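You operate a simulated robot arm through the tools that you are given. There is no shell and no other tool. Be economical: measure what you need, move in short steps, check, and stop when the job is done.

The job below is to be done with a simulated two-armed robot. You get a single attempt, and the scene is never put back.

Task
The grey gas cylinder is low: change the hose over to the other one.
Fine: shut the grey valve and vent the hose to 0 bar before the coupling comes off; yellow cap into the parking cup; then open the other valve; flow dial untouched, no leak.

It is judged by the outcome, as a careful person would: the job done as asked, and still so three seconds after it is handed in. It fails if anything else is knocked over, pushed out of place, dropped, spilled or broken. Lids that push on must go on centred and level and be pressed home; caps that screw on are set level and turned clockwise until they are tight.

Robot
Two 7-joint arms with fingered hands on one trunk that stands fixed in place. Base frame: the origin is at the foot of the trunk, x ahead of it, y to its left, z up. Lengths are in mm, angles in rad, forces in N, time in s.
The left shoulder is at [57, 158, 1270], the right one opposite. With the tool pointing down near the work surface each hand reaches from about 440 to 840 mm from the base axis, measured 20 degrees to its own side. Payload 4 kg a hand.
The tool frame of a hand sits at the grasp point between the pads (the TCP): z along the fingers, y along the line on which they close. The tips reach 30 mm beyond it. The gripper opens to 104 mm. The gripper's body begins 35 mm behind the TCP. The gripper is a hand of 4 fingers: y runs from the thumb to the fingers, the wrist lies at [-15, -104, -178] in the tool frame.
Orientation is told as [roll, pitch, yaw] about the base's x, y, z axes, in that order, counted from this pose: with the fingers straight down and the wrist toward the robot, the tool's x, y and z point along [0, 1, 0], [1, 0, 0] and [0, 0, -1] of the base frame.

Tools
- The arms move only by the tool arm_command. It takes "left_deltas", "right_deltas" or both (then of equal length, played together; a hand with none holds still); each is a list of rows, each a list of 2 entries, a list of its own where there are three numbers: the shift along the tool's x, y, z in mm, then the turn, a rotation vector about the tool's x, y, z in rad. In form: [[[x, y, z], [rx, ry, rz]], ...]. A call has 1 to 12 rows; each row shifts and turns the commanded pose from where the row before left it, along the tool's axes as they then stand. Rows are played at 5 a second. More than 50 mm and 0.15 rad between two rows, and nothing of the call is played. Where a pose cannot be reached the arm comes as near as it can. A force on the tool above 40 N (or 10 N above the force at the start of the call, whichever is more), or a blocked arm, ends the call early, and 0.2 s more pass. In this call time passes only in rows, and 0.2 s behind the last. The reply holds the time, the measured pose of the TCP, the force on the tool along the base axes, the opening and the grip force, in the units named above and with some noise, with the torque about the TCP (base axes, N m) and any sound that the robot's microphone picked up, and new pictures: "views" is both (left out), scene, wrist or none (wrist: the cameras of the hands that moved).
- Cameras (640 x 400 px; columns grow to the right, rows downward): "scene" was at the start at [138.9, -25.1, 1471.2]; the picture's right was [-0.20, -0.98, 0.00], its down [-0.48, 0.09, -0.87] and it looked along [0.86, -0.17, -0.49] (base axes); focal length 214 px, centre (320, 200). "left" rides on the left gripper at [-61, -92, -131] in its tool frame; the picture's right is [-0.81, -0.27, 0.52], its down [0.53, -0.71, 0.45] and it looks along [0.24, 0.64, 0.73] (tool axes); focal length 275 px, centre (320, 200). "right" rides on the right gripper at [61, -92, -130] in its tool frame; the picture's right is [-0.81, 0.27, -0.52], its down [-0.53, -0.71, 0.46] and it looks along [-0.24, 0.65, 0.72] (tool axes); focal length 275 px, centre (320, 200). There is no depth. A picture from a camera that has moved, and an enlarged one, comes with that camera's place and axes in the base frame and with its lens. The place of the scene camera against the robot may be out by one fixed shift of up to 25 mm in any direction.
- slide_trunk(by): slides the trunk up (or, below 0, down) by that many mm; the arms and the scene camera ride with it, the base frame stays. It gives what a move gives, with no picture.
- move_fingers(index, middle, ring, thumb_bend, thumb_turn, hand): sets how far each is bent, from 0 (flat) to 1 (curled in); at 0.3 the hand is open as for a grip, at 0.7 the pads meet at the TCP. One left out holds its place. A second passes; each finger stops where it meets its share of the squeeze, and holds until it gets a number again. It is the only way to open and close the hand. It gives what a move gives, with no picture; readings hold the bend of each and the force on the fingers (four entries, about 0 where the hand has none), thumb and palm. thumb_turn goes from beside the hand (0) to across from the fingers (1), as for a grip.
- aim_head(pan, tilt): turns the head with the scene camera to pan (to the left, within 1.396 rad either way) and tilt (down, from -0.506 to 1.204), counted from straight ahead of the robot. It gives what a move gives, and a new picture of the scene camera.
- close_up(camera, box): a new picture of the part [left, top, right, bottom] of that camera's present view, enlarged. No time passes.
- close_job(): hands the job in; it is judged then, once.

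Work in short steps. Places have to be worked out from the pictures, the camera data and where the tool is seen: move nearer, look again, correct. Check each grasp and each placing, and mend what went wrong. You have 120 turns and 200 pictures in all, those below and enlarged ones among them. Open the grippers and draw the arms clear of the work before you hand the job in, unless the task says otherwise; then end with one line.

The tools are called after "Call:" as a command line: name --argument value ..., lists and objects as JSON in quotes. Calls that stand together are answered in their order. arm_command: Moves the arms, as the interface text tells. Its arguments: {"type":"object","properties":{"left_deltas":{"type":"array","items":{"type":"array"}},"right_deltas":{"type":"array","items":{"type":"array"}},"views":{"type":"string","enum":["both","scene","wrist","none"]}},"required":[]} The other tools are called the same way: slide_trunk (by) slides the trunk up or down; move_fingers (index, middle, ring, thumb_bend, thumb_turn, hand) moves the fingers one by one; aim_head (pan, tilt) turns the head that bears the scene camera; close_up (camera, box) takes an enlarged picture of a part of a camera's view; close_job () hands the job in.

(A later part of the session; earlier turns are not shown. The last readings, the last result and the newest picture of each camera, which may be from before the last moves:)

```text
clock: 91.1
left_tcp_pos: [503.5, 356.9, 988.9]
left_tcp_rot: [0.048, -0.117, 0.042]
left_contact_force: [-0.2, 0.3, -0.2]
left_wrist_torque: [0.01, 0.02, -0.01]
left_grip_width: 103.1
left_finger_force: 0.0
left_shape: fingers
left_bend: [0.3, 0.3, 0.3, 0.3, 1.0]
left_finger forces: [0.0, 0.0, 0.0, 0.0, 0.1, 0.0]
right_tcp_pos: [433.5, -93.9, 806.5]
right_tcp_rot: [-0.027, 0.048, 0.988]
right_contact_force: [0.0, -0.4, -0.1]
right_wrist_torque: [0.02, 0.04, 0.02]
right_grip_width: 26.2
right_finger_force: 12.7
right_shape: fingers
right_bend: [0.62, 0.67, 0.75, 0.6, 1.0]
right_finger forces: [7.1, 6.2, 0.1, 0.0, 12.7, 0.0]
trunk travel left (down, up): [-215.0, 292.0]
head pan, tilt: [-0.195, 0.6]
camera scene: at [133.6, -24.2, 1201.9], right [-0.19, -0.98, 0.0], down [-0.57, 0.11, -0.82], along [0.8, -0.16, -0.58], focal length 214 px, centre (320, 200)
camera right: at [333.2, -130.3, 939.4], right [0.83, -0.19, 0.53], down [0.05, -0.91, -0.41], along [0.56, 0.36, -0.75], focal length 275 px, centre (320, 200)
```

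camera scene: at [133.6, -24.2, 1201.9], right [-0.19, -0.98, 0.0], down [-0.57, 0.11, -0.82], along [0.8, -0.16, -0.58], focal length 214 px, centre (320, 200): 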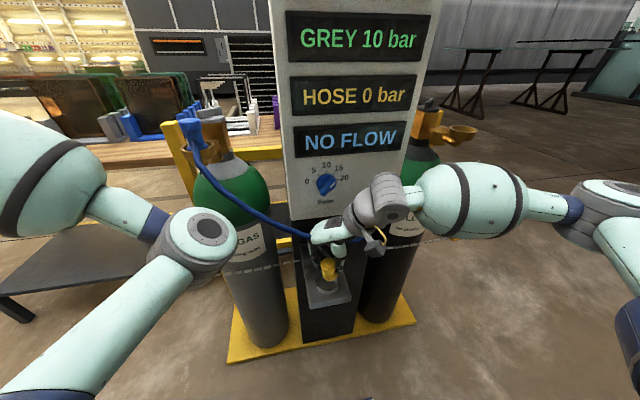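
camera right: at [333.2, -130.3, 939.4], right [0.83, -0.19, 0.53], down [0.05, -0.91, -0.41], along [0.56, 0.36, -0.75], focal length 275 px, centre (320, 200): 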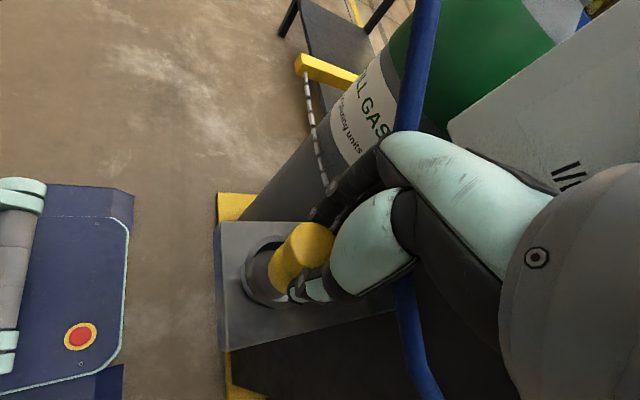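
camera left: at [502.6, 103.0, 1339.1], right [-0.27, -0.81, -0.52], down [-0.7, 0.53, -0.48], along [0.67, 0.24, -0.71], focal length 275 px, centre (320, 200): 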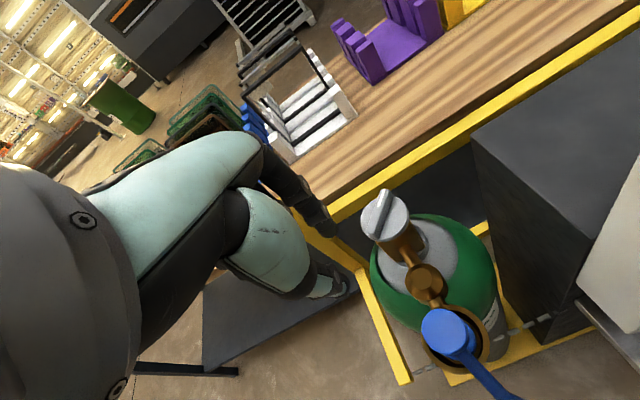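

Very near centred. I level the hand (shifting 3 mm to keep the cap's foot over the cup) and look closely.

Call:
arm_command --right_deltas '[[[1.3, -2.6, 0], [-0.049, -0.025, 0]], [[0, 0, 6], [0, 0, 0]]]' --views "none"

Call:
close_up --camera "right" --box '[200, 180, 380, 330]'

Call:
close_up --camera "scene" --box '[290, 220, 370, 310]'

```text
clock: 91.7
left_tcp_pos: [503.4, 357.1, 989.1]
left_tcp_rot: [0.05, -0.118, 0.043]
left_contact_force: [-0.1, 0.0, 0.3]
left_wrist_torque: [-0.03, -0.01, 0.0]
left_grip_width: 102.8
left_finger_force: 0.1
left_shape: fingers
left_bend: [0.3, 0.3, 0.3, 0.3, 1.0]
left_finger forces: [0.0, 0.0, 0.0, 0.0, 0.1, 0.1]
right_tcp_pos: [430.9, -95.4, 801.8]
right_tcp_rot: [-0.054, 0.0, 0.991]
right_contact_force: [-0.4, -0.1, -1.0]
right_wrist_torque: [0.02, 0.0, -0.01]
right_grip_width: 26.7
right_finger_force: 13.2
right_shape: fingers
right_bend: [0.62, 0.67, 0.75, 0.6, 1.0]
right_finger forces: [7.0, 6.3, 0.1, 0.1, 12.7, 0.1]
trunk travel left (down, up): [-215.0, 292.0]
head pan, tilt: [-0.195, 0.6]
```

```text
2.67 times, centred on (290, 255) of right
camera zoom: at [325.0, -135.6, 928.5], right [0.8, -0.2, 0.56], down [0.07, -0.9, -0.43], along [0.59, 0.39, -0.71], focal length 734 px, centre (400, 53)
```

zoom: 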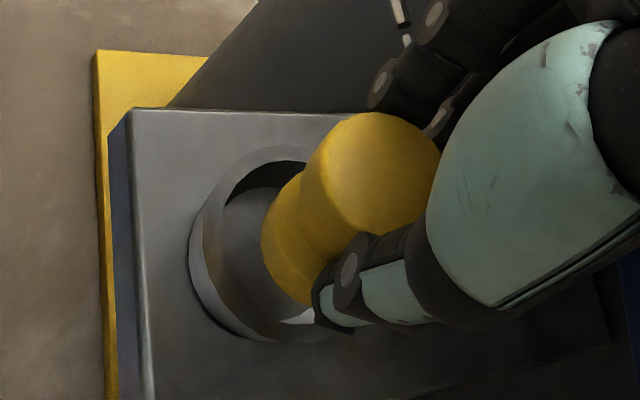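

```text
4.44 times, centred on (330, 265) of scene
camera zoom: at [133.5, -24.4, 1201.9], right [-0.19, -0.98, 0.0], down [-0.57, 0.11, -0.82], along [0.8, -0.16, -0.58], focal length 953 px, centre (276, -89)
```

zoom: 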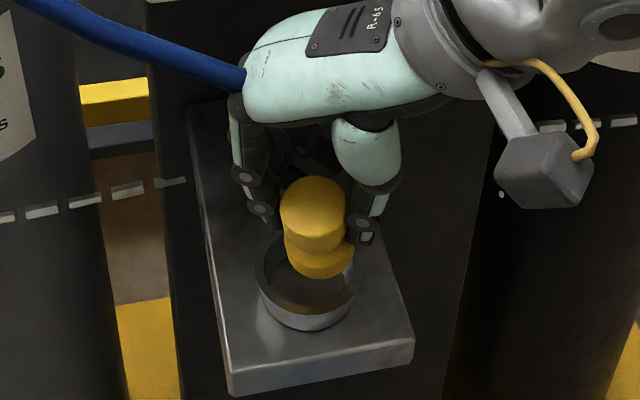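

The cap sits ~6 mm short (needs +y). I level fully, shift 4–5 mm, and lower in small steps, stopping on contact.

Call:
arm_command --right_deltas '[[[0.9, 4.2, 0], [0, 0.054, 0]], [[0, 0, 5], [0, 0, 0]]]' --views "none"

Call:
close_up --camera "right" --box '[200, 180, 380, 330]'

Call:
close_up --camera "scene" --box '[290, 220, 370, 310]'

```text
clock: 92.3
left_tcp_pos: [504.0, 356.3, 990.8]
left_tcp_rot: [0.05, -0.117, 0.042]
left_contact_force: [-0.6, 0.4, 0.4]
left_wrist_torque: [0.0, 0.0, 0.01]
left_grip_width: 102.9
left_finger_force: 0.0
left_shape: fingers
left_bend: [0.3, 0.3, 0.3, 0.3, 1.0]
left_finger forces: [0.0, 0.0, 0.0, 0.0, 0.0, 0.1]
right_tcp_pos: [432.6, -91.7, 796.6]
right_tcp_rot: [0.001, -0.001, 0.992]
right_contact_force: [0.3, 0.2, -0.5]
right_wrist_torque: [-0.01, -0.02, 0.0]
right_grip_width: 26.3
right_finger_force: 12.5
right_shape: fingers
right_bend: [0.62, 0.67, 0.75, 0.6, 1.0]
right_finger forces: [6.9, 6.2, 0.0, 0.0, 12.6, 0.0]
trunk travel left (down, up): [-215.0, 292.0]
head pan, tilt: [-0.195, 0.6]
```

```text
2.67 times, centred on (290, 255) of right
camera zoom: at [332.4, -135.0, 926.9], right [0.83, -0.22, 0.52], down [0.05, -0.89, -0.46], along [0.56, 0.41, -0.72], focal length 734 px, centre (400, 53)
```

zoom: 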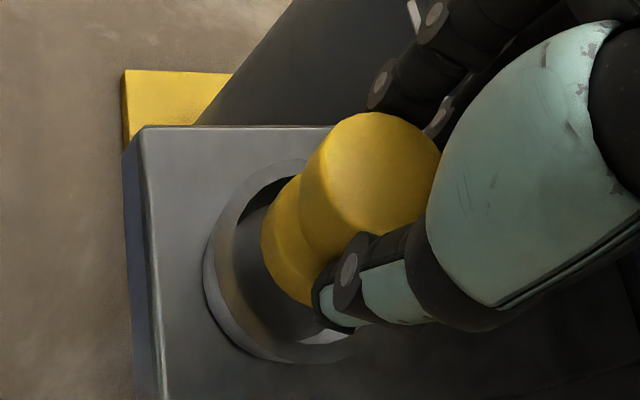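

```text
4.44 times, centred on (330, 265) of scene
camera zoom: at [133.0, -24.6, 1201.9], right [-0.19, -0.98, 0.0], down [-0.57, 0.11, -0.82], along [0.8, -0.16, -0.58], focal length 953 px, centre (276, -89)
```

zoom: 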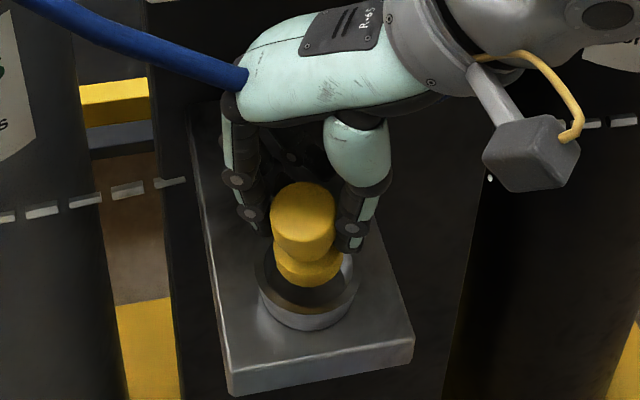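

Nearly concentric. I nudge 2 mm and lower in 4 mm steps.

Call:
arm_command --right_deltas '[[[-1.1, 1.9, 4], [0, 0, 0]], [[0, 0, 4], [0, 0, 0]], [[0, 0, 4], [0, 0, 0]], [[0, 0, 3], [0, 0, 0]]]' --views "none"

Call:
close_up --camera "scene" --box '[290, 220, 370, 310]'

Call:
close_up --camera "right" --box '[200, 180, 380, 330]'

```text
clock: 93.3
left_tcp_pos: [504.1, 355.8, 990.6]
left_tcp_rot: [0.05, -0.118, 0.042]
left_contact_force: [0.5, 0.8, 0.6]
left_wrist_torque: [0.0, 0.03, -0.01]
left_grip_width: 102.7
left_finger_force: 0.0
left_shape: fingers
left_bend: [0.3, 0.3, 0.3, 0.3, 1.0]
left_finger forces: [0.1, 0.0, 0.0, 0.0, 0.0, 0.0]
right_tcp_pos: [434.9, -91.6, 780.2]
right_tcp_rot: [0.0, -0.002, 0.991]
right_contact_force: [0.3, -0.1, -0.5]
right_wrist_torque: [0.02, 0.04, 0.04]
right_grip_width: 26.3
right_finger_force: 13.0
right_shape: fingers
right_bend: [0.62, 0.67, 0.75, 0.6, 1.0]
right_finger forces: [6.9, 6.2, 0.0, 0.0, 12.7, 0.1]
trunk travel left (down, up): [-215.0, 292.0]
head pan, tilt: [-0.195, 0.6]
```

```text
4.44 times, centred on (330, 265) of scene
camera zoom: at [133.2, -24.5, 1201.9], right [-0.19, -0.98, 0.0], down [-0.57, 0.11, -0.82], along [0.8, -0.16, -0.58], focal length 953 px, centre (276, -89)
```

zoom: 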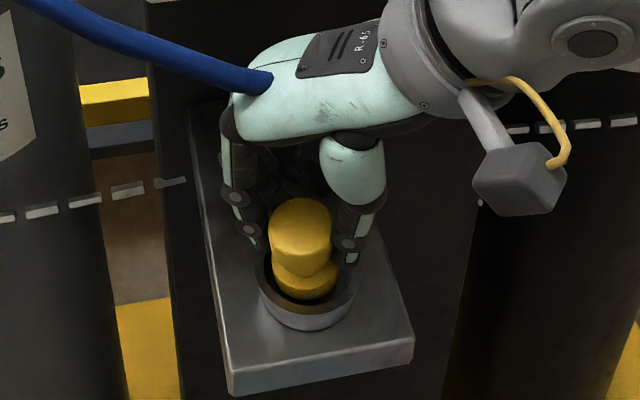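

```text
2.67 times, centred on (290, 255) of right
camera zoom: at [334.7, -134.3, 911.5], right [0.83, -0.21, 0.52], down [0.06, -0.89, -0.46], along [0.56, 0.41, -0.72], focal length 734 px, centre (400, 53)
```

zoom: 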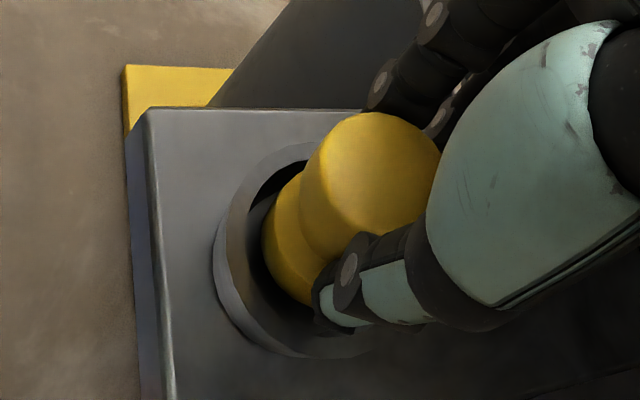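

The cap's foot is inside the cup. I lower on until it bottoms.

Call:
arm_command --right_deltas '[[[0, 0, 3], [0, 0, 0]], [[0, 0, 3], [0, 0, 0]], [[0, 0, 2], [0, 0, 0]]]' --views "none"

Call:
close_up --camera "scene" --box '[290, 220, 370, 310]'

```text
clock: 94.1
left_tcp_pos: [501.9, 354.7, 989.7]
left_tcp_rot: [0.05, -0.117, 0.043]
left_contact_force: [-0.8, 0.5, 0.6]
left_wrist_torque: [-0.02, 0.02, -0.01]
left_grip_width: 102.7
left_finger_force: 0.1
left_shape: fingers
left_bend: [0.3, 0.3, 0.3, 0.3, 1.0]
left_finger forces: [0.0, 0.0, 0.1, 0.0, 0.1, 0.0]
right_tcp_pos: [434.8, -89.3, 772.4]
right_tcp_rot: [0.001, -0.003, 0.992]
right_contact_force: [-0.4, 0.0, 0.2]
right_wrist_torque: [-0.04, 0.03, -0.01]
right_grip_width: 26.3
right_finger_force: 13.0
right_shape: fingers
right_bend: [0.62, 0.67, 0.75, 0.6, 1.0]
right_finger forces: [6.9, 6.3, 0.0, 0.0, 12.6, 0.1]
trunk travel left (down, up): [-215.0, 292.0]
head pan, tilt: [-0.195, 0.6]
```

```text
4.44 times, centred on (330, 265) of scene
camera zoom: at [133.2, -24.6, 1201.9], right [-0.19, -0.98, 0.0], down [-0.57, 0.11, -0.82], along [0.8, -0.16, -0.58], focal length 953 px, centre (276, -89)
```

zoom: 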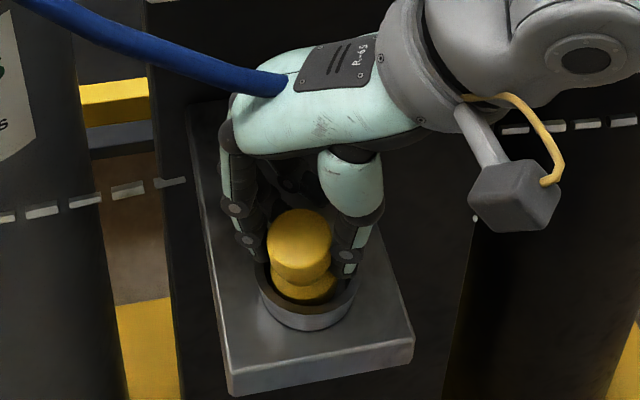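

Still free. I recentre by 2 mm and lower further.

Call:
arm_command --right_deltas '[[[-1, -1.6, 2], [0, 0, 0]], [[0, 0, 2], [0, 0, 0]], [[0, 0, 2], [0, 0, 0]], [[0, 0, 2], [0, 0, 0]]]' --views "none"

Call:
close_up --camera "scene" --box '[290, 220, 370, 310]'

```text
clock: 95.2
left_tcp_pos: [494.6, 362.0, 996.8]
left_tcp_rot: [0.07, -0.146, 0.058]
left_contact_force: [-0.6, 0.1, -0.5]
left_wrist_torque: [0.0, 0.02, -0.02]
left_grip_width: 102.7
left_finger_force: 0.0
left_shape: fingers
left_bend: [0.3, 0.3, 0.3, 0.3, 1.0]
left_finger forces: [0.0, 0.0, 0.1, 0.0, 0.0, 0.0]
right_tcp_pos: [427.9, -91.2, 772.9]
right_tcp_rot: [-0.015, -0.02, 0.992]
right_contact_force: [2.6, -1.0, 0.7]
right_wrist_torque: [-0.07, -0.11, -0.03]
right_grip_width: 26.1
right_finger_force: 14.1
right_shape: fingers
right_bend: [0.63, 0.72, 0.75, 0.61, 1.0]
right_finger forces: [7.6, 7.9, 0.0, 0.0, 12.0, 0.0]
trunk travel left (down, up): [-215.0, 292.0]
head pan, tilt: [-0.195, 0.6]
stopped in row 4 (right hand): the force on the tool passed its limit at 42 N (the readings are from after the stop); the commanded pose is now the measured one
```

```text
4.44 times, centred on (330, 265) of scene
camera zoom: at [134.1, -24.9, 1201.5], right [-0.19, -0.98, 0.0], down [-0.57, 0.11, -0.82], along [0.8, -0.16, -0.58], focal length 953 px, centre (276, -89)
```

zoom: 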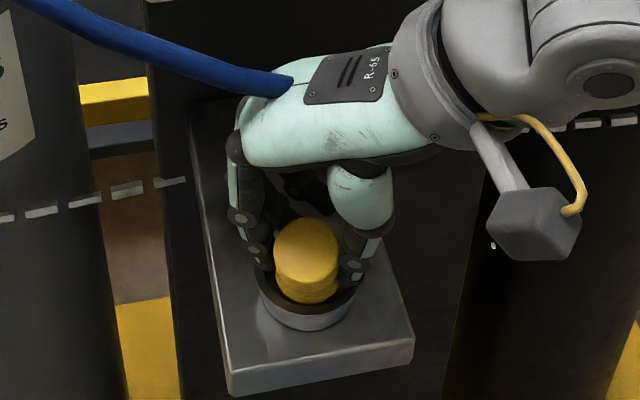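

Bottomed out (42 N stop); the cap sits in the cup. I open the fingers gently and look.

Call:
move_fingers --hand "right" --index 0.5 --middle 0.5 --ring 0.5 --thumb_bend 0.48

Call:
close_up --camera "scene" --box '[290, 220, 370, 310]'

Call:
close_up --camera "right" --box '[200, 180, 380, 330]'

```text
clock: 96.2
left_tcp_pos: [493.5, 362.8, 997.3]
left_tcp_rot: [0.069, -0.145, 0.058]
left_contact_force: [0.1, 0.1, 0.4]
left_wrist_torque: [0.01, -0.01, 0.0]
left_grip_width: 102.6
left_finger_force: 0.2
left_shape: fingers
left_bend: [0.3, 0.3, 0.3, 0.3, 1.0]
left_finger forces: [0.1, 0.0, 0.0, 0.0, 0.0, 0.1]
right_tcp_pos: [427.2, -91.2, 773.7]
right_tcp_rot: [-0.015, -0.02, 0.992]
right_contact_force: [0.1, 0.3, 0.0]
right_wrist_torque: [0.0, 0.0, -0.01]
right_grip_width: 54.2
right_finger_force: 0.1
right_shape: fingers
right_bend: [0.5, 0.5, 0.5, 0.48, 1.0]
right_finger forces: [0.0, 0.1, 0.1, 0.0, 0.0, 0.0]
trunk travel left (down, up): [-215.0, 292.0]
head pan, tilt: [-0.195, 0.6]
```

```text
4.44 times, centred on (330, 265) of scene
camera zoom: at [133.2, -24.5, 1201.9], right [-0.19, -0.98, 0.0], down [-0.57, 0.11, -0.82], along [0.8, -0.16, -0.58], focal length 953 px, centre (276, -89)
```

zoom: 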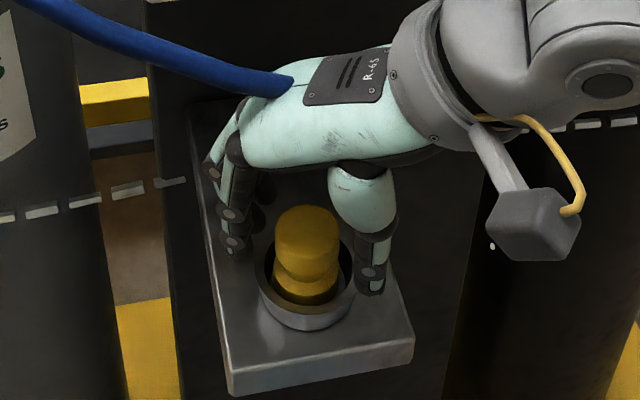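

```text
2.67 times, centred on (290, 255) of right
camera zoom: at [324.1, -136.0, 901.4], right [0.82, -0.22, 0.53], down [0.07, -0.89, -0.46], along [0.57, 0.41, -0.71], focal length 734 px, centre (400, 53)
```

zoom: 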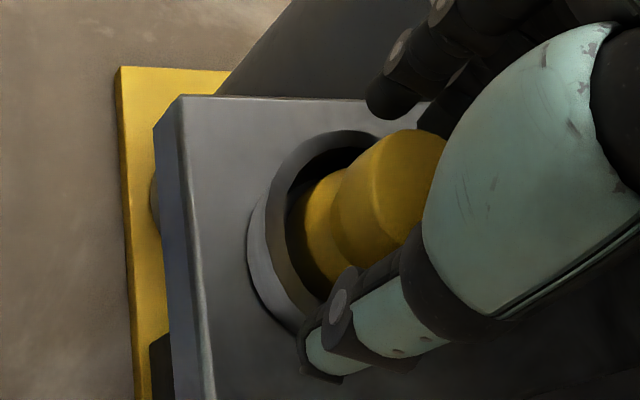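

The cap stands upright in the cup. I lift straight up and withdraw to the right the way I came.

Call:
arm_command --right_deltas '[[[0, 0, -20], [0, 0, 0]], [[0, 0, -25], [0, 0, 0]], [[0, 0, -15], [0, 0, 0]], [[-16, -25, 0], [0, 0, 0.06]], [[-18, -30, 0], [0, 0, 0.06]], [[-24, -20, 0], [0, 0, 0.06]], [[-24, -20, -10], [0, 0, 0.06]]]' --views "scene"

```text
clock: 97.8
left_tcp_pos: [493.5, 361.6, 998.9]
left_tcp_rot: [0.069, -0.147, 0.056]
left_contact_force: [-0.2, -0.5, -0.2]
left_wrist_torque: [0.0, 0.01, -0.01]
left_grip_width: 102.8
left_finger_force: 0.0
left_shape: fingers
left_bend: [0.3, 0.3, 0.3, 0.3, 1.0]
left_finger forces: [0.0, 0.0, 0.0, 0.0, 0.0, 0.1]
right_tcp_pos: [429.8, -220.0, 842.3]
right_tcp_rot: [-0.01, -0.023, 0.75]
right_contact_force: [-0.9, -0.3, 0.2]
right_wrist_torque: [-0.03, 0.0, 0.03]
right_grip_width: 54.0
right_finger_force: 0.0
right_shape: fingers
right_bend: [0.5, 0.5, 0.5, 0.48, 1.0]
right_finger forces: [0.0, 0.0, 0.1, 0.0, 0.0, 0.1]
trunk travel left (down, up): [-215.0, 292.0]
head pan, tilt: [-0.195, 0.6]
camera scene: at [132.1, -24.8, 1202.1], right [-0.19, -0.98, 0.0], down [-0.56, 0.11, -0.82], along [0.8, -0.16, -0.58], focal length 214 px, centre (320, 200)
```

scene: 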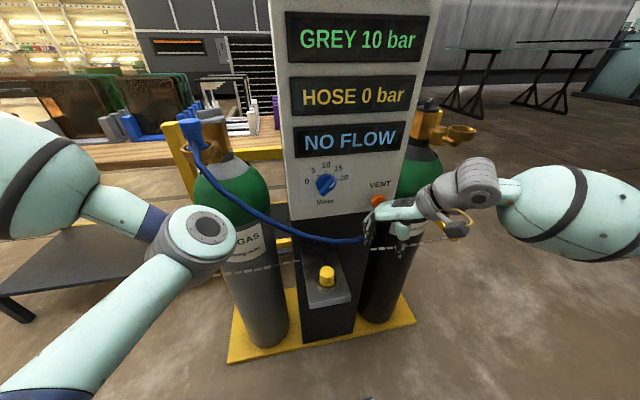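

The cap is parked. Now for the coupling: I move the right hand clear to the right, then raise the trunk 260 mm.

Call:
arm_command --right_deltas '[[[-30, -20, -10], [0, 0, 0.1]], [[-35, -20, -10], [0, 0, 0.1]], [[-35, -15, -10], [0, 0, 0.1]]]' --views "none"

Call:
slide_trunk --by 260

Call:
close_up --camera "scene" --box '[0, 0, 640, 400]'

```text
clock: 98.6
left_tcp_pos: [494.2, 362.0, 997.4]
left_tcp_rot: [0.068, -0.145, 0.058]
left_contact_force: [0.8, 0.4, -0.3]
left_wrist_torque: [-0.01, 0.05, -0.02]
left_grip_width: 102.9
left_finger_force: 0.1
left_shape: fingers
left_bend: [0.3, 0.3, 0.3, 0.3, 1.0]
left_finger forces: [0.1, 0.0, 0.0, 0.0, 0.0, 0.0]
right_tcp_pos: [447.1, -332.6, 870.4]
right_tcp_rot: [-0.002, -0.021, 0.451]
right_contact_force: [0.7, -0.4, -1.0]
right_wrist_torque: [-0.03, 0.02, -0.01]
right_grip_width: 54.0
right_finger_force: 0.2
right_shape: fingers
right_bend: [0.5, 0.5, 0.5, 0.48, 1.0]
right_finger forces: [0.2, 0.1, 0.0, 0.1, 0.0, 0.1]
trunk travel left (down, up): [-215.0, 292.0]
head pan, tilt: [-0.195, 0.6]
```

```text
clock: 101.3
left_tcp_pos: [494.6, 362.4, 1257.6]
left_tcp_rot: [0.074, -0.148, 0.061]
left_contact_force: [-0.5, 0.5, -0.3]
left_wrist_torque: [0.0, -0.03, -0.03]
left_grip_width: 102.7
left_finger_force: 0.0
left_shape: fingers
left_bend: [0.3, 0.3, 0.3, 0.3, 1.0]
left_finger forces: [0.0, 0.0, 0.0, 0.0, 0.0, 0.0]
right_tcp_pos: [447.4, -332.0, 1130.6]
right_tcp_rot: [-0.003, -0.021, 0.451]
right_contact_force: [-0.3, 0.0, -0.4]
right_wrist_torque: [-0.01, -0.01, -0.01]
right_grip_width: 53.9
right_finger_force: 0.0
right_shape: fingers
right_bend: [0.5, 0.5, 0.5, 0.48, 1.0]
right_finger forces: [0.0, 0.1, 0.0, 0.0, 0.1, 0.1]
trunk travel left (down, up): [-475.0, 32.0]
head pan, tilt: [-0.195, 0.6]
```

```text
1.00 times, centred on (320, 200) of scene (not enlarged: the box is as wide or as high as the picture)
camera zoom: at [136.5, -24.5, 1461.9], right [-0.19, -0.98, 0.0], down [-0.57, 0.11, -0.82], along [0.8, -0.16, -0.58], focal length 214 px, centre (320, 200)
```

zoom: 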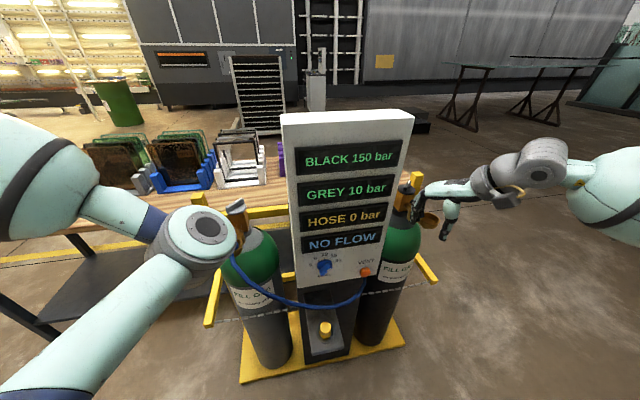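

The left elbow hangs in front of the coupling. I move the left arm up and outward, levelling it, out of the way.

Call:
arm_command --left_deltas '[[[30, 0, -30], [0.07, -0.03, 0]], [[35, 0, -30], [0.07, -0.03, 0]], [[40, 0, -20], [0, 0, 0]], [[40, -10, -20], [0, 0, 0]], [[40, -20, 0], [0, 0, 0]]]' --views "scene"

```text
clock: 102.5
left_tcp_pos: [445.6, 542.2, 1355.1]
left_tcp_rot: [-0.015, 0.007, 0.043]
left_contact_force: [1.0, -0.3, 0.2]
left_wrist_torque: [-0.04, 0.0, -0.02]
left_grip_width: 102.5
left_finger_force: 0.0
left_shape: fingers
left_bend: [0.3, 0.3, 0.3, 0.3, 1.0]
left_finger forces: [0.0, 0.0, 0.0, 0.0, 0.0, 0.0]
right_tcp_pos: [445.7, -330.0, 1131.8]
right_tcp_rot: [-0.004, -0.02, 0.45]
right_contact_force: [0.8, -0.1, 0.8]
right_wrist_torque: [-0.01, -0.01, 0.01]
right_grip_width: 53.9
right_finger_force: 0.1
right_shape: fingers
right_bend: [0.5, 0.5, 0.5, 0.48, 1.0]
right_finger forces: [0.0, 0.0, 0.0, 0.1, 0.1, 0.0]
trunk travel left (down, up): [-475.0, 32.0]
head pan, tilt: [-0.195, 0.6]
camera scene: at [134.9, -22.1, 1462.0], right [-0.19, -0.98, 0.0], down [-0.56, 0.11, -0.82], along [0.8, -0.16, -0.57], focal length 214 px, centre (320, 200)
```

scene: 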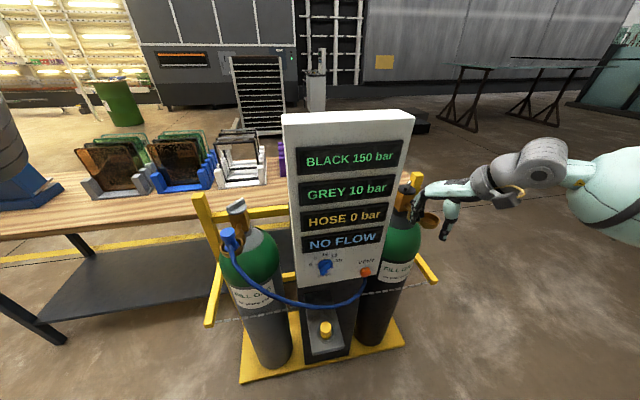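

Clear now. I raise the right hand to ~z 1250 and carry it leftward in front of the panel.

Call:
arm_command --right_deltas '[[[0, 0, -40], [0, 0, 0]], [[0, 0, -40], [0, 0, 0]], [[0, 0, -40], [0, 0, 0]], [[37, 10, 0], [0, 0, 0]], [[37, 10, 0], [0, 0, 0]], [[37, 9, 0], [0, 0, 0]], [[37, 9, 0], [0, 0, 0]], [[40, 15, 0], [0, 0, 0]], [[40, 20, 0], [0, 0, 0]], [[40, 20, 0], [0, 0, 0]]]' --views "scene"

```text
clock: 104.7
left_tcp_pos: [446.3, 541.6, 1353.2]
left_tcp_rot: [-0.016, 0.011, 0.042]
left_contact_force: [-0.6, 0.5, -0.1]
left_wrist_torque: [-0.08, 0.01, -0.02]
left_grip_width: 102.7
left_finger_force: 0.1
left_shape: fingers
left_bend: [0.3, 0.3, 0.3, 0.3, 1.0]
left_finger forces: [0.0, 0.1, 0.0, 0.1, 0.0, 0.0]
right_tcp_pos: [410.8, -49.7, 1252.6]
right_tcp_rot: [-0.005, -0.022, 0.452]
right_contact_force: [-0.1, 0.2, 0.6]
right_wrist_torque: [-0.03, 0.0, -0.01]
right_grip_width: 54.2
right_finger_force: 0.0
right_shape: fingers
right_bend: [0.5, 0.5, 0.5, 0.48, 1.0]
right_finger forces: [0.0, 0.0, 0.0, 0.0, 0.1, 0.0]
trunk travel left (down, up): [-475.0, 32.0]
head pan, tilt: [-0.195, 0.6]
camera scene: at [137.1, -22.1, 1461.8], right [-0.19, -0.98, 0.0], down [-0.57, 0.11, -0.82], along [0.8, -0.16, -0.58], focal length 214 px, centre (320, 200)
```

scene: 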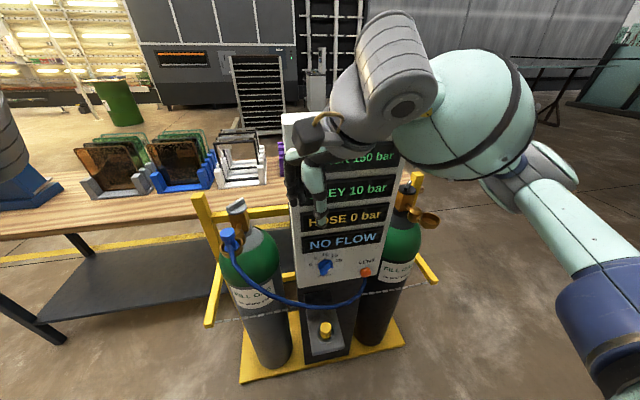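

Passing well. I go on to above the coupling and look with the wrist camera.

Call:
arm_command --right_deltas '[[[35, 25, 0], [0, 0, 0]], [[35, 30, 0], [0, 0, 0]], [[30, 35, 0], [0, 0, 0]], [[5, 42, 0], [0, 0, 0]], [[-10, 40, 30], [0, 0, 0]], [[-10, 35, 35], [0, 0, 0]]]' --views "both"

```text
refused: row 5 steps farther than a row can; nothing moved
```

One row was too long; I shorten it.

Call:
arm_command --right_deltas '[[[35, 25, 0], [0, 0, 0]], [[35, 30, 0], [0, 0, 0]], [[30, 35, 0], [0, 0, 0]], [[5, 42, 0], [0, 0, 0]], [[-10, 35, 20], [0, 0, 0]], [[-10, 35, 30], [0, 0, 0]]]' --views "both"

```text
clock: 106.1
left_tcp_pos: [446.7, 539.7, 1354.8]
left_tcp_rot: [-0.013, 0.01, 0.044]
left_contact_force: [-0.4, -0.5, 0.1]
left_wrist_torque: [0.0, -0.01, -0.04]
left_grip_width: 102.8
left_finger_force: 0.1
left_shape: fingers
left_bend: [0.3, 0.3, 0.3, 0.3, 1.0]
left_finger forces: [0.1, 0.0, 0.1, 0.0, 0.0, 0.0]
right_tcp_pos: [557.9, 111.4, 1207.1]
right_tcp_rot: [-0.004, -0.023, 0.451]
right_contact_force: [0.5, -1.1, -0.4]
right_wrist_torque: [0.0, 0.0, 0.0]
right_grip_width: 53.9
right_finger_force: 0.1
right_shape: fingers
right_bend: [0.5, 0.5, 0.5, 0.48, 1.0]
right_finger forces: [0.0, 0.0, 0.0, 0.0, 0.0, 0.1]
trunk travel left (down, up): [-475.0, 32.0]
head pan, tilt: [-0.195, 0.6]
camera scene: at [137.9, -24.8, 1461.7], right [-0.19, -0.98, 0.0], down [-0.57, 0.11, -0.82], along [0.8, -0.16, -0.58], focal length 214 px, centre (320, 200)
camera right: at [448.7, 126.1, 1335.6], right [0.59, -0.61, 0.53], down [-0.4, -0.79, -0.47], along [0.7, 0.07, -0.71], focal length 275 px, centre (320, 200)
```

scene: 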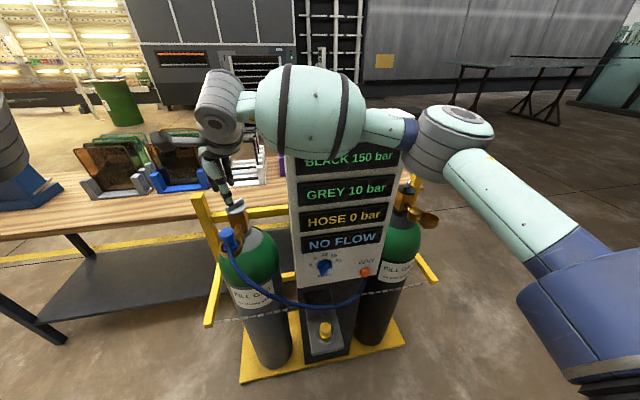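
right: 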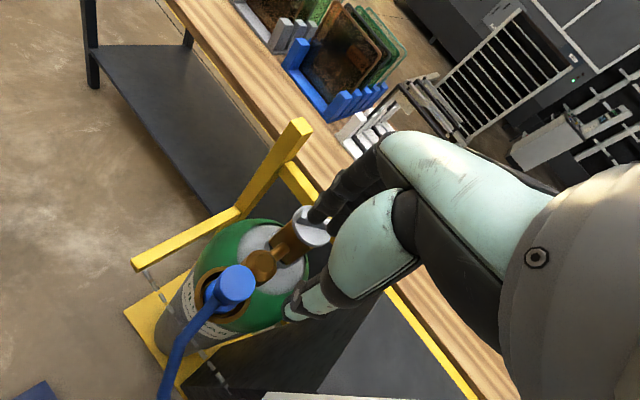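

Coupling top ≈ (558,131,1050). I move over it and lower to z≈1115, opening the fingers to 0.45.

Call:
arm_command --right_deltas '[[[19, 8, 15], [0.02, 0, 0]], [[0, 0, 40], [0, 0, 0]], [[0, 0, 35], [0, 0, 0]]]' --views "wrist"

```text
clock: 106.9
left_tcp_pos: [434.7, 540.1, 1358.2]
left_tcp_rot: [-0.015, 0.003, 0.044]
left_contact_force: [0.4, -0.3, -0.3]
left_wrist_torque: [-0.01, 0.0, -0.02]
left_grip_width: 102.9
left_finger_force: 0.0
left_shape: fingers
left_bend: [0.3, 0.3, 0.3, 0.3, 1.0]
left_finger forces: [0.0, 0.0, 0.1, 0.1, 0.0, 0.1]
right_tcp_pos: [545.4, 135.1, 1120.1]
right_tcp_rot: [-0.008, -0.009, 0.457]
right_contact_force: [0.4, 0.4, 0.6]
right_wrist_torque: [-0.02, -0.01, 0.03]
right_grip_width: 54.1
right_finger_force: 0.0
right_shape: fingers
right_bend: [0.5, 0.5, 0.5, 0.48, 1.0]
right_finger forces: [0.0, 0.0, 0.0, 0.0, 0.1, 0.0]
trunk travel left (down, up): [-475.0, 32.0]
head pan, tilt: [-0.195, 0.6]
camera right: at [436.3, 149.0, 1250.3], right [0.6, -0.61, 0.53], down [-0.4, -0.79, -0.46], along [0.69, 0.06, -0.72], focal length 275 px, centre (320, 200)
```

right: 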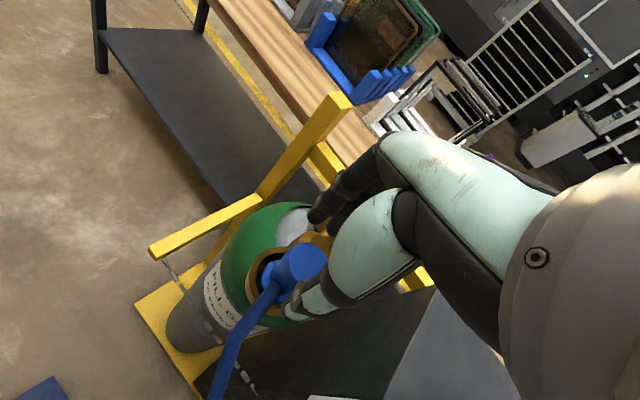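

The trunk leaned a bit (x −12). I correct x by +8 and take an enlarged look to fix the knob's height before going lower.

Call:
arm_command --right_deltas '[[[-3.5, 7, 0], [0, 0, 0]]]' --views "none"

Call:
close_up --camera "right" --box '[220, 180, 420, 330]'

Call:
close_up --camera "scene" --box '[190, 140, 290, 270]'

```text
clock: 107.3
left_tcp_pos: [432.7, 542.7, 1357.7]
left_tcp_rot: [-0.016, 0.001, 0.043]
left_contact_force: [0.1, 0.7, -0.2]
left_wrist_torque: [0.02, 0.03, -0.01]
left_grip_width: 102.7
left_finger_force: 0.0
left_shape: fingers
left_bend: [0.3, 0.3, 0.3, 0.3, 1.0]
left_finger forces: [0.0, 0.1, 0.0, 0.0, 0.0, 0.1]
right_tcp_pos: [551.7, 136.1, 1120.3]
right_tcp_rot: [-0.012, -0.008, 0.454]
right_contact_force: [0.6, -0.4, 0.4]
right_wrist_torque: [0.0, 0.03, 0.0]
right_grip_width: 54.3
right_finger_force: 0.0
right_shape: fingers
right_bend: [0.5, 0.5, 0.5, 0.48, 1.0]
right_finger forces: [0.0, 0.0, 0.0, 0.0, 0.1, 0.0]
trunk travel left (down, up): [-475.0, 32.0]
head pan, tilt: [-0.195, 0.6]
```

```text
2.67 times, centred on (320, 255) of right
camera zoom: at [442.7, 151.2, 1250.7], right [0.6, -0.6, 0.53], down [-0.4, -0.79, -0.46], along [0.7, 0.06, -0.72], focal length 734 px, centre (320, 53)
```

zoom: 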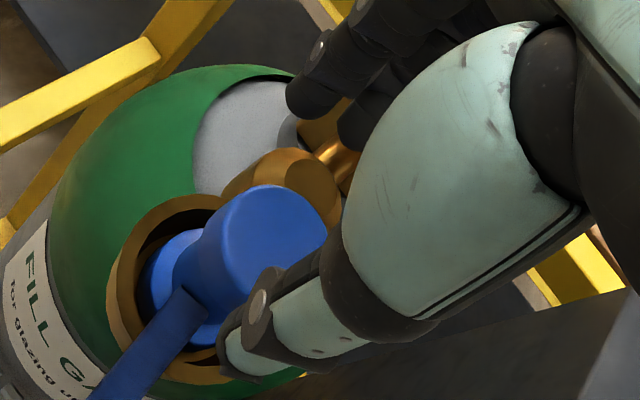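

```text
3.08 times, centred on (240, 205) of scene
camera zoom: at [110.0, -21.2, 1464.0], right [-0.19, -0.98, 0.0], down [-0.55, 0.11, -0.83], along [0.81, -0.16, -0.56], focal length 660 px, centre (566, 185)
```

zoom: 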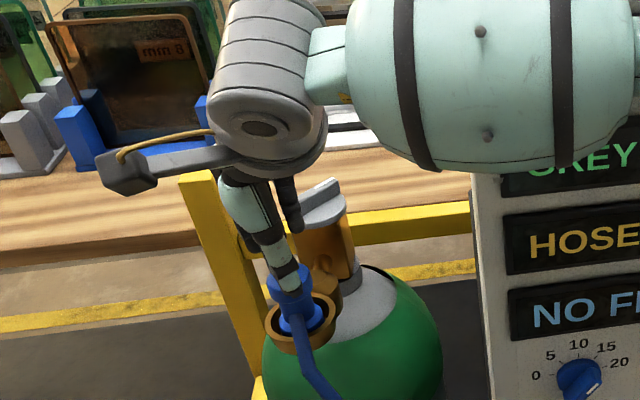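

The coupling is taller than the cap: axis ≈(553,131), top ≈1072. I recentre and lower to z≈1080, watching force.

Call:
arm_command --right_deltas '[[[-4.5, 0, 10], [0, 0, 0]], [[0, 0, 15], [0, 0, 0]], [[0, 0, 13], [0, 0, 0]]]' --views "none"

Call:
close_up --camera "right" --box '[220, 180, 420, 330]'

Call:
close_up --camera "scene" --box '[190, 160, 290, 290]'

```text
clock: 108.1
left_tcp_pos: [433.9, 538.2, 1358.3]
left_tcp_rot: [-0.012, 0.003, 0.043]
left_contact_force: [0.2, 0.1, -0.3]
left_wrist_torque: [0.01, -0.03, -0.02]
left_grip_width: 102.8
left_finger_force: 0.0
left_shape: fingers
left_bend: [0.3, 0.3, 0.3, 0.3, 1.0]
left_finger forces: [0.0, 0.0, 0.0, 0.0, 0.0, 0.0]
right_tcp_pos: [556.7, 129.1, 1082.7]
right_tcp_rot: [-0.006, -0.012, 0.449]
right_contact_force: [-1.5, 1.3, 2.8]
right_wrist_torque: [-0.16, -0.19, -0.03]
right_grip_width: 53.9
right_finger_force: 0.0
right_shape: fingers
right_bend: [0.5, 0.5, 0.5, 0.48, 1.0]
right_finger forces: [0.1, 0.1, 0.1, 0.0, 0.0, 0.0]
trunk travel left (down, up): [-475.0, 32.0]
head pan, tilt: [-0.195, 0.6]
```

```text
2.67 times, centred on (320, 255) of right
camera zoom: at [447.5, 143.7, 1213.0], right [0.59, -0.61, 0.53], down [-0.4, -0.79, -0.46], along [0.7, 0.06, -0.71], focal length 734 px, centre (320, 53)
```

zoom: 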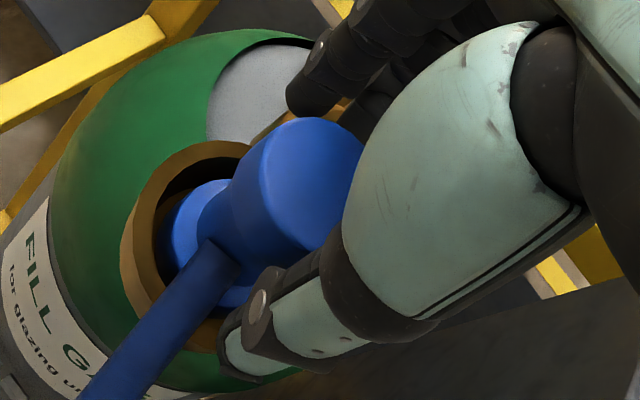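

```text
3.08 times, centred on (240, 225) of scene
camera zoom: at [95.7, -23.9, 1465.1], right [-0.2, -0.98, 0.0], down [-0.54, 0.11, -0.83], along [0.82, -0.16, -0.55], focal length 660 px, centre (566, 123)
```

zoom: 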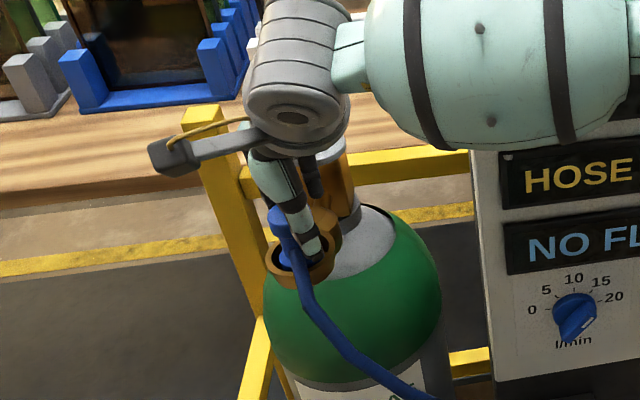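

The knob's top lies ~15 mm below the TCP, between thumb and fingers. I close on it.

Call:
move_fingers --hand "right" --index 0.7 --middle 0.7 --ring 0.7 --thumb_bend 0.65

Call:
close_up --camera "right" --box '[220, 180, 420, 330]'

```text
clock: 109.1
left_tcp_pos: [434.8, 540.0, 1357.6]
left_tcp_rot: [-0.015, 0.002, 0.044]
left_contact_force: [0.0, -0.9, 0.1]
left_wrist_torque: [-0.01, 0.0, -0.01]
left_grip_width: 102.8
left_finger_force: 0.0
left_shape: fingers
left_bend: [0.3, 0.3, 0.3, 0.3, 1.0]
left_finger forces: [0.0, 0.0, 0.0, 0.0, 0.0, 0.0]
right_tcp_pos: [558.0, 128.9, 1082.8]
right_tcp_rot: [-0.008, -0.012, 0.449]
right_contact_force: [-6.6, -2.8, -0.3]
right_wrist_torque: [-0.07, 0.13, -0.01]
right_grip_width: 25.3
right_finger_force: 6.8
right_shape: fingers
right_bend: [0.65, 0.7, 0.7, 0.58, 1.0]
right_finger forces: [3.6, 0.4, 0.0, 0.0, 10.0, 0.0]
trunk travel left (down, up): [-475.0, 32.0]
head pan, tilt: [-0.195, 0.6]
```

```text
2.67 times, centred on (320, 255) of right
camera zoom: at [448.2, 144.1, 1212.1], right [0.59, -0.61, 0.53], down [-0.4, -0.79, -0.46], along [0.69, 0.06, -0.72], focal length 734 px, centre (320, 53)
```

zoom: 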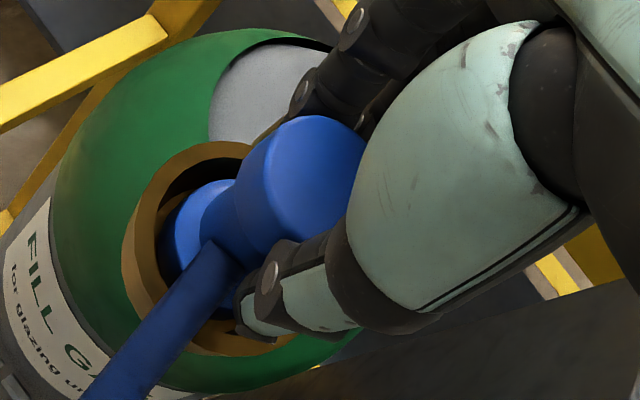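

Thumb and fingers hold the waist. I shift 3 mm back towards the thumb side to balance and squeeze more.

Call:
arm_command --right_deltas '[[[0, -3, 0], [0, 0, 0]]]' --views "none"

Call:
move_fingers --hand "right" --index 0.9 --middle 0.9 --ring 0.8 --thumb_bend 0.8

Call:
arm_command --right_deltas '[[[0, 0, -3], [0, 0, 0]], [[0, 0, -4], [0, 0, 0]], [[0, 0, -4], [0, 0, 0]]]' --views "none"

Call:
close_up --camera "right" --box '[220, 180, 420, 330]'

```text
clock: 109.5
left_tcp_pos: [436.9, 539.4, 1357.6]
left_tcp_rot: [-0.014, 0.004, 0.042]
left_contact_force: [0.0, -0.4, 0.2]
left_wrist_torque: [-0.01, -0.02, 0.0]
left_grip_width: 102.8
left_finger_force: 0.1
left_shape: fingers
left_bend: [0.3, 0.3, 0.3, 0.3, 1.0]
left_finger forces: [0.1, 0.0, 0.1, 0.0, 0.1, 0.0]
right_tcp_pos: [556.2, 128.8, 1081.8]
right_tcp_rot: [-0.008, -0.008, 0.452]
right_contact_force: [-1.3, -1.2, 5.1]
right_wrist_torque: [0.0, 0.05, 0.0]
right_grip_width: 24.4
right_finger_force: 6.4
right_shape: fingers
right_bend: [0.65, 0.69, 0.7, 0.59, 1.0]
right_finger forces: [4.6, 0.7, 0.1, 0.1, 7.3, 0.0]
trunk travel left (down, up): [-475.0, 32.0]
head pan, tilt: [-0.195, 0.6]
```

```text
clock: 110.5
left_tcp_pos: [435.4, 539.7, 1356.7]
left_tcp_rot: [-0.015, 0.004, 0.042]
left_contact_force: [-0.3, 0.6, -0.3]
left_wrist_torque: [-0.01, -0.01, -0.01]
left_grip_width: 102.9
left_finger_force: 0.1
left_shape: fingers
left_bend: [0.3, 0.3, 0.3, 0.3, 1.0]
left_finger forces: [0.0, 0.0, 0.0, 0.0, 0.1, 0.0]
right_tcp_pos: [554.6, 128.0, 1081.8]
right_tcp_rot: [-0.003, -0.008, 0.452]
right_contact_force: [-0.4, 0.1, -0.4]
right_wrist_torque: [-0.05, 0.01, 0.01]
right_grip_width: 20.6
right_finger_force: 17.4
right_shape: fingers
right_bend: [0.6, 0.72, 0.8, 0.66, 1.0]
right_finger forces: [10.6, 7.3, 0.0, 0.0, 16.7, 0.0]
trunk travel left (down, up): [-475.0, 32.0]
head pan, tilt: [-0.195, 0.6]
```

```text
clock: 111.3
left_tcp_pos: [435.8, 539.6, 1357.5]
left_tcp_rot: [-0.015, 0.002, 0.043]
left_contact_force: [0.9, -0.2, 0.8]
left_wrist_torque: [0.01, 0.01, -0.03]
left_grip_width: 102.9
left_finger_force: 0.1
left_shape: fingers
left_bend: [0.3, 0.3, 0.3, 0.3, 1.0]
left_finger forces: [0.1, 0.0, 0.0, 0.0, 0.0, 0.1]
right_tcp_pos: [554.9, 129.4, 1092.4]
right_tcp_rot: [-0.007, -0.009, 0.452]
right_contact_force: [0.4, -0.3, -1.2]
right_wrist_torque: [-0.02, -0.01, 0.0]
right_grip_width: 20.7
right_finger_force: 17.3
right_shape: fingers
right_bend: [0.6, 0.72, 0.8, 0.66, 1.0]
right_finger forces: [10.5, 7.3, 0.1, 0.0, 16.7, 0.1]
trunk travel left (down, up): [-475.0, 32.0]
head pan, tilt: [-0.195, 0.6]
```

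```text
2.67 times, centred on (320, 255) of right
camera zoom: at [445.7, 144.2, 1223.0], right [0.6, -0.61, 0.53], down [-0.4, -0.79, -0.46], along [0.69, 0.06, -0.72], focal length 734 px, centre (320, 53)
```

zoom: 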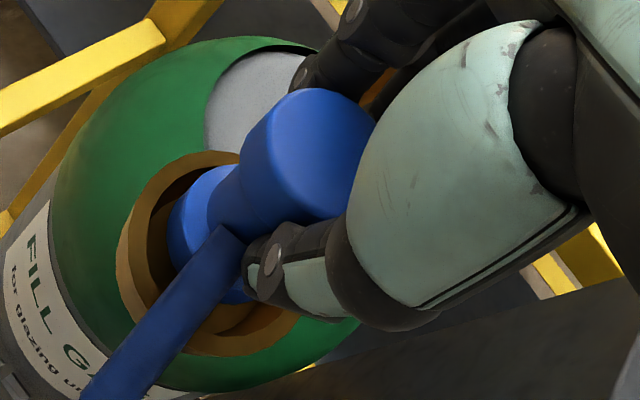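

The coupling comes up freely. I lift it clear and draw back towards the robot, keeping within the hose's length.

Call:
arm_command --right_deltas '[[[0, 0, -20], [0, 0, 0]], [[0, 0, -25], [0, 0, 0]], [[0, 0, -25], [0, 0, 0]], [[-13.5, -45.5, -10], [0, 0, 0]], [[-13.5, -45.5, -10], [0, 0, 0]], [[-13.5, -45.5, -10], [0, 0, 0]], [[-13.5, -45.5, -10], [0, 0, 0]]]' --views "both"

```text
clock: 112.9
left_tcp_pos: [451.3, 538.8, 1353.5]
left_tcp_rot: [-0.013, 0.015, 0.042]
left_contact_force: [0.8, 0.5, -0.7]
left_wrist_torque: [0.02, 0.02, -0.01]
left_grip_width: 102.9
left_finger_force: 0.1
left_shape: fingers
left_bend: [0.3, 0.3, 0.3, 0.3, 1.0]
left_finger forces: [0.1, 0.0, 0.0, 0.1, 0.0, 0.0]
right_tcp_pos: [427.3, -0.6, 1197.3]
right_tcp_rot: [0.001, 0.0, 0.45]
right_contact_force: [-0.4, -0.5, -0.9]
right_wrist_torque: [0.04, -0.02, 0.02]
right_grip_width: 20.5
right_finger_force: 17.6
right_shape: fingers
right_bend: [0.6, 0.72, 0.8, 0.66, 1.0]
right_finger forces: [10.7, 7.1, 0.0, 0.0, 16.4, 0.1]
trunk travel left (down, up): [-475.0, 32.0]
head pan, tilt: [-0.195, 0.6]
camera scene: at [142.6, -26.0, 1461.2], right [-0.19, -0.98, 0.0], down [-0.57, 0.11, -0.81], along [0.8, -0.16, -0.58], focal length 214 px, centre (320, 200)
camera right: at [318.5, 14.8, 1327.7], right [0.6, -0.61, 0.52], down [-0.41, -0.79, -0.46], along [0.69, 0.06, -0.72], focal length 275 px, centre (320, 200)
```

scene: 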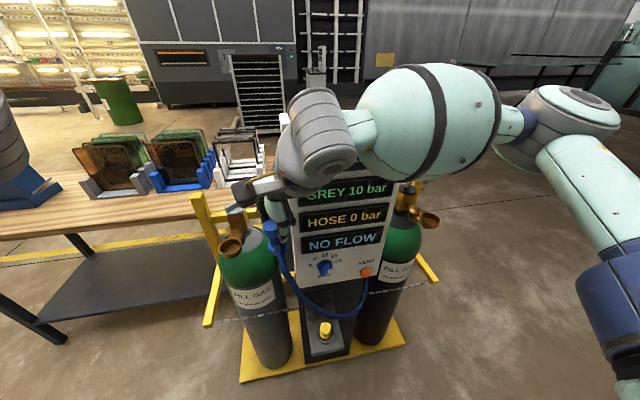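
right: 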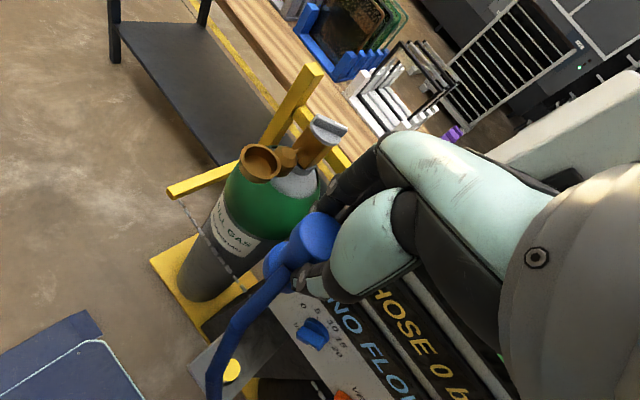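

Coupling off and upright in hand. I carry it to the right in front of the panel at z≈1230.

Call:
arm_command --right_deltas '[[[-32, -18, -25], [0, 0, 0]], [[-36, -18, -10], [0, 0, 0]], [[-36, -17, 0], [0, 0, 0]], [[-36, -17, 0], [0, 0, 0]], [[-36, -17, 0], [0, 0, 0]], [[-36, -17, 0], [0, 0, 0]], [[-36, -17, 0], [0, 0, 0]], [[-36, -17, 0], [0, 0, 0]]]' --views "scene"

```text
clock: 114.7
left_tcp_pos: [446.1, 538.0, 1355.0]
left_tcp_rot: [-0.011, 0.009, 0.044]
left_contact_force: [-0.7, -0.4, 0.2]
left_wrist_torque: [0.02, -0.02, 0.0]
left_grip_width: 102.4
left_finger_force: 0.0
left_shape: fingers
left_bend: [0.3, 0.3, 0.3, 0.3, 1.0]
left_finger forces: [0.1, 0.0, 0.0, 0.1, 0.1, 0.0]
right_tcp_pos: [422.2, -315.1, 1237.0]
right_tcp_rot: [-0.002, -0.003, 0.448]
right_contact_force: [0.2, 0.8, -1.0]
right_wrist_torque: [-0.01, 0.01, 0.01]
right_grip_width: 20.5
right_finger_force: 17.3
right_shape: fingers
right_bend: [0.6, 0.72, 0.8, 0.66, 1.0]
right_finger forces: [10.7, 7.3, 0.1, 0.1, 16.1, 0.1]
trunk travel left (down, up): [-475.0, 32.0]
head pan, tilt: [-0.195, 0.6]
camera scene: at [135.7, -25.8, 1461.9], right [-0.19, -0.98, 0.0], down [-0.56, 0.11, -0.82], along [0.8, -0.16, -0.58], focal length 214 px, centre (320, 200)
```

scene: 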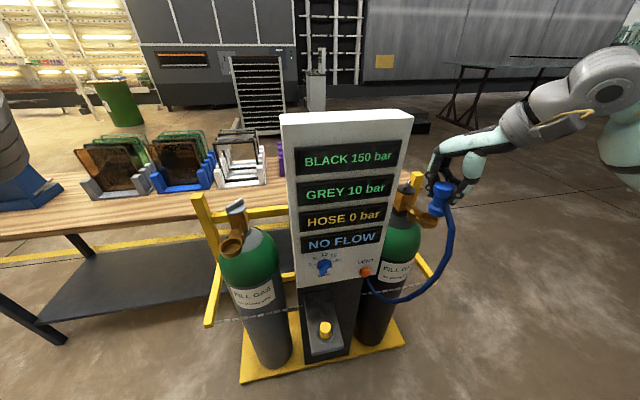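

I rotate the hand clockwise to yaw ≈ −0.48 while moving right, as with the cap.

Call:
arm_command --right_deltas '[[[-10, 0, 0], [0, 0, 0.133]], [[-15, 10, 0], [0, 0, 0.133]], [[-15, 10, 0], [0, 0, 0.133]], [[-20, 10, 0], [0, 0, 0.133]], [[-20, 10, 0], [0, 0, 0.133]], [[-20, 15, 0], [0, 0, 0.133]], [[-10, 25, 0], [0, 0, 0.133]]]' --views "wrist"

```text
clock: 116.3
left_tcp_pos: [447.4, 540.6, 1353.6]
left_tcp_rot: [-0.012, 0.01, 0.044]
left_contact_force: [0.1, -0.1, -0.4]
left_wrist_torque: [0.0, 0.03, -0.02]
left_grip_width: 102.8
left_finger_force: 0.2
left_shape: fingers
left_bend: [0.3, 0.3, 0.3, 0.3, 1.0]
left_finger forces: [0.1, 0.1, 0.0, 0.0, 0.0, 0.0]
right_tcp_pos: [504.1, -427.6, 1236.0]
right_tcp_rot: [-0.002, -0.002, -0.481]
right_contact_force: [0.0, -1.0, -2.0]
right_wrist_torque: [0.02, 0.0, 0.01]
right_grip_width: 20.3
right_finger_force: 16.9
right_shape: fingers
right_bend: [0.6, 0.72, 0.8, 0.66, 1.0]
right_finger forces: [10.9, 7.5, 0.0, 0.0, 16.2, 0.0]
trunk travel left (down, up): [-475.0, 32.0]
head pan, tilt: [-0.195, 0.6]
camera right: at [452.6, -331.9, 1367.2], right [-0.13, -0.84, 0.52], down [-0.88, -0.14, -0.46], along [0.46, -0.52, -0.72], focal length 275 px, centre (320, 200)
```

right: 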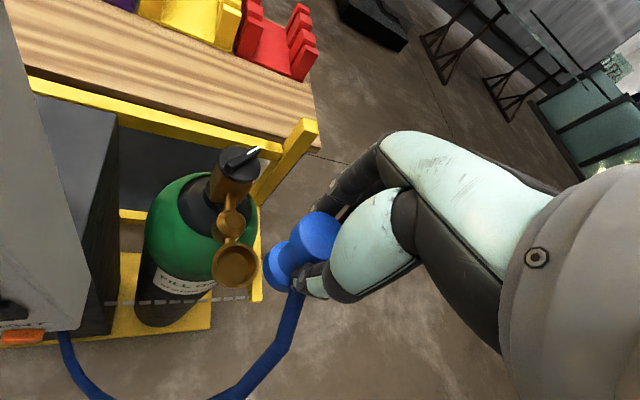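

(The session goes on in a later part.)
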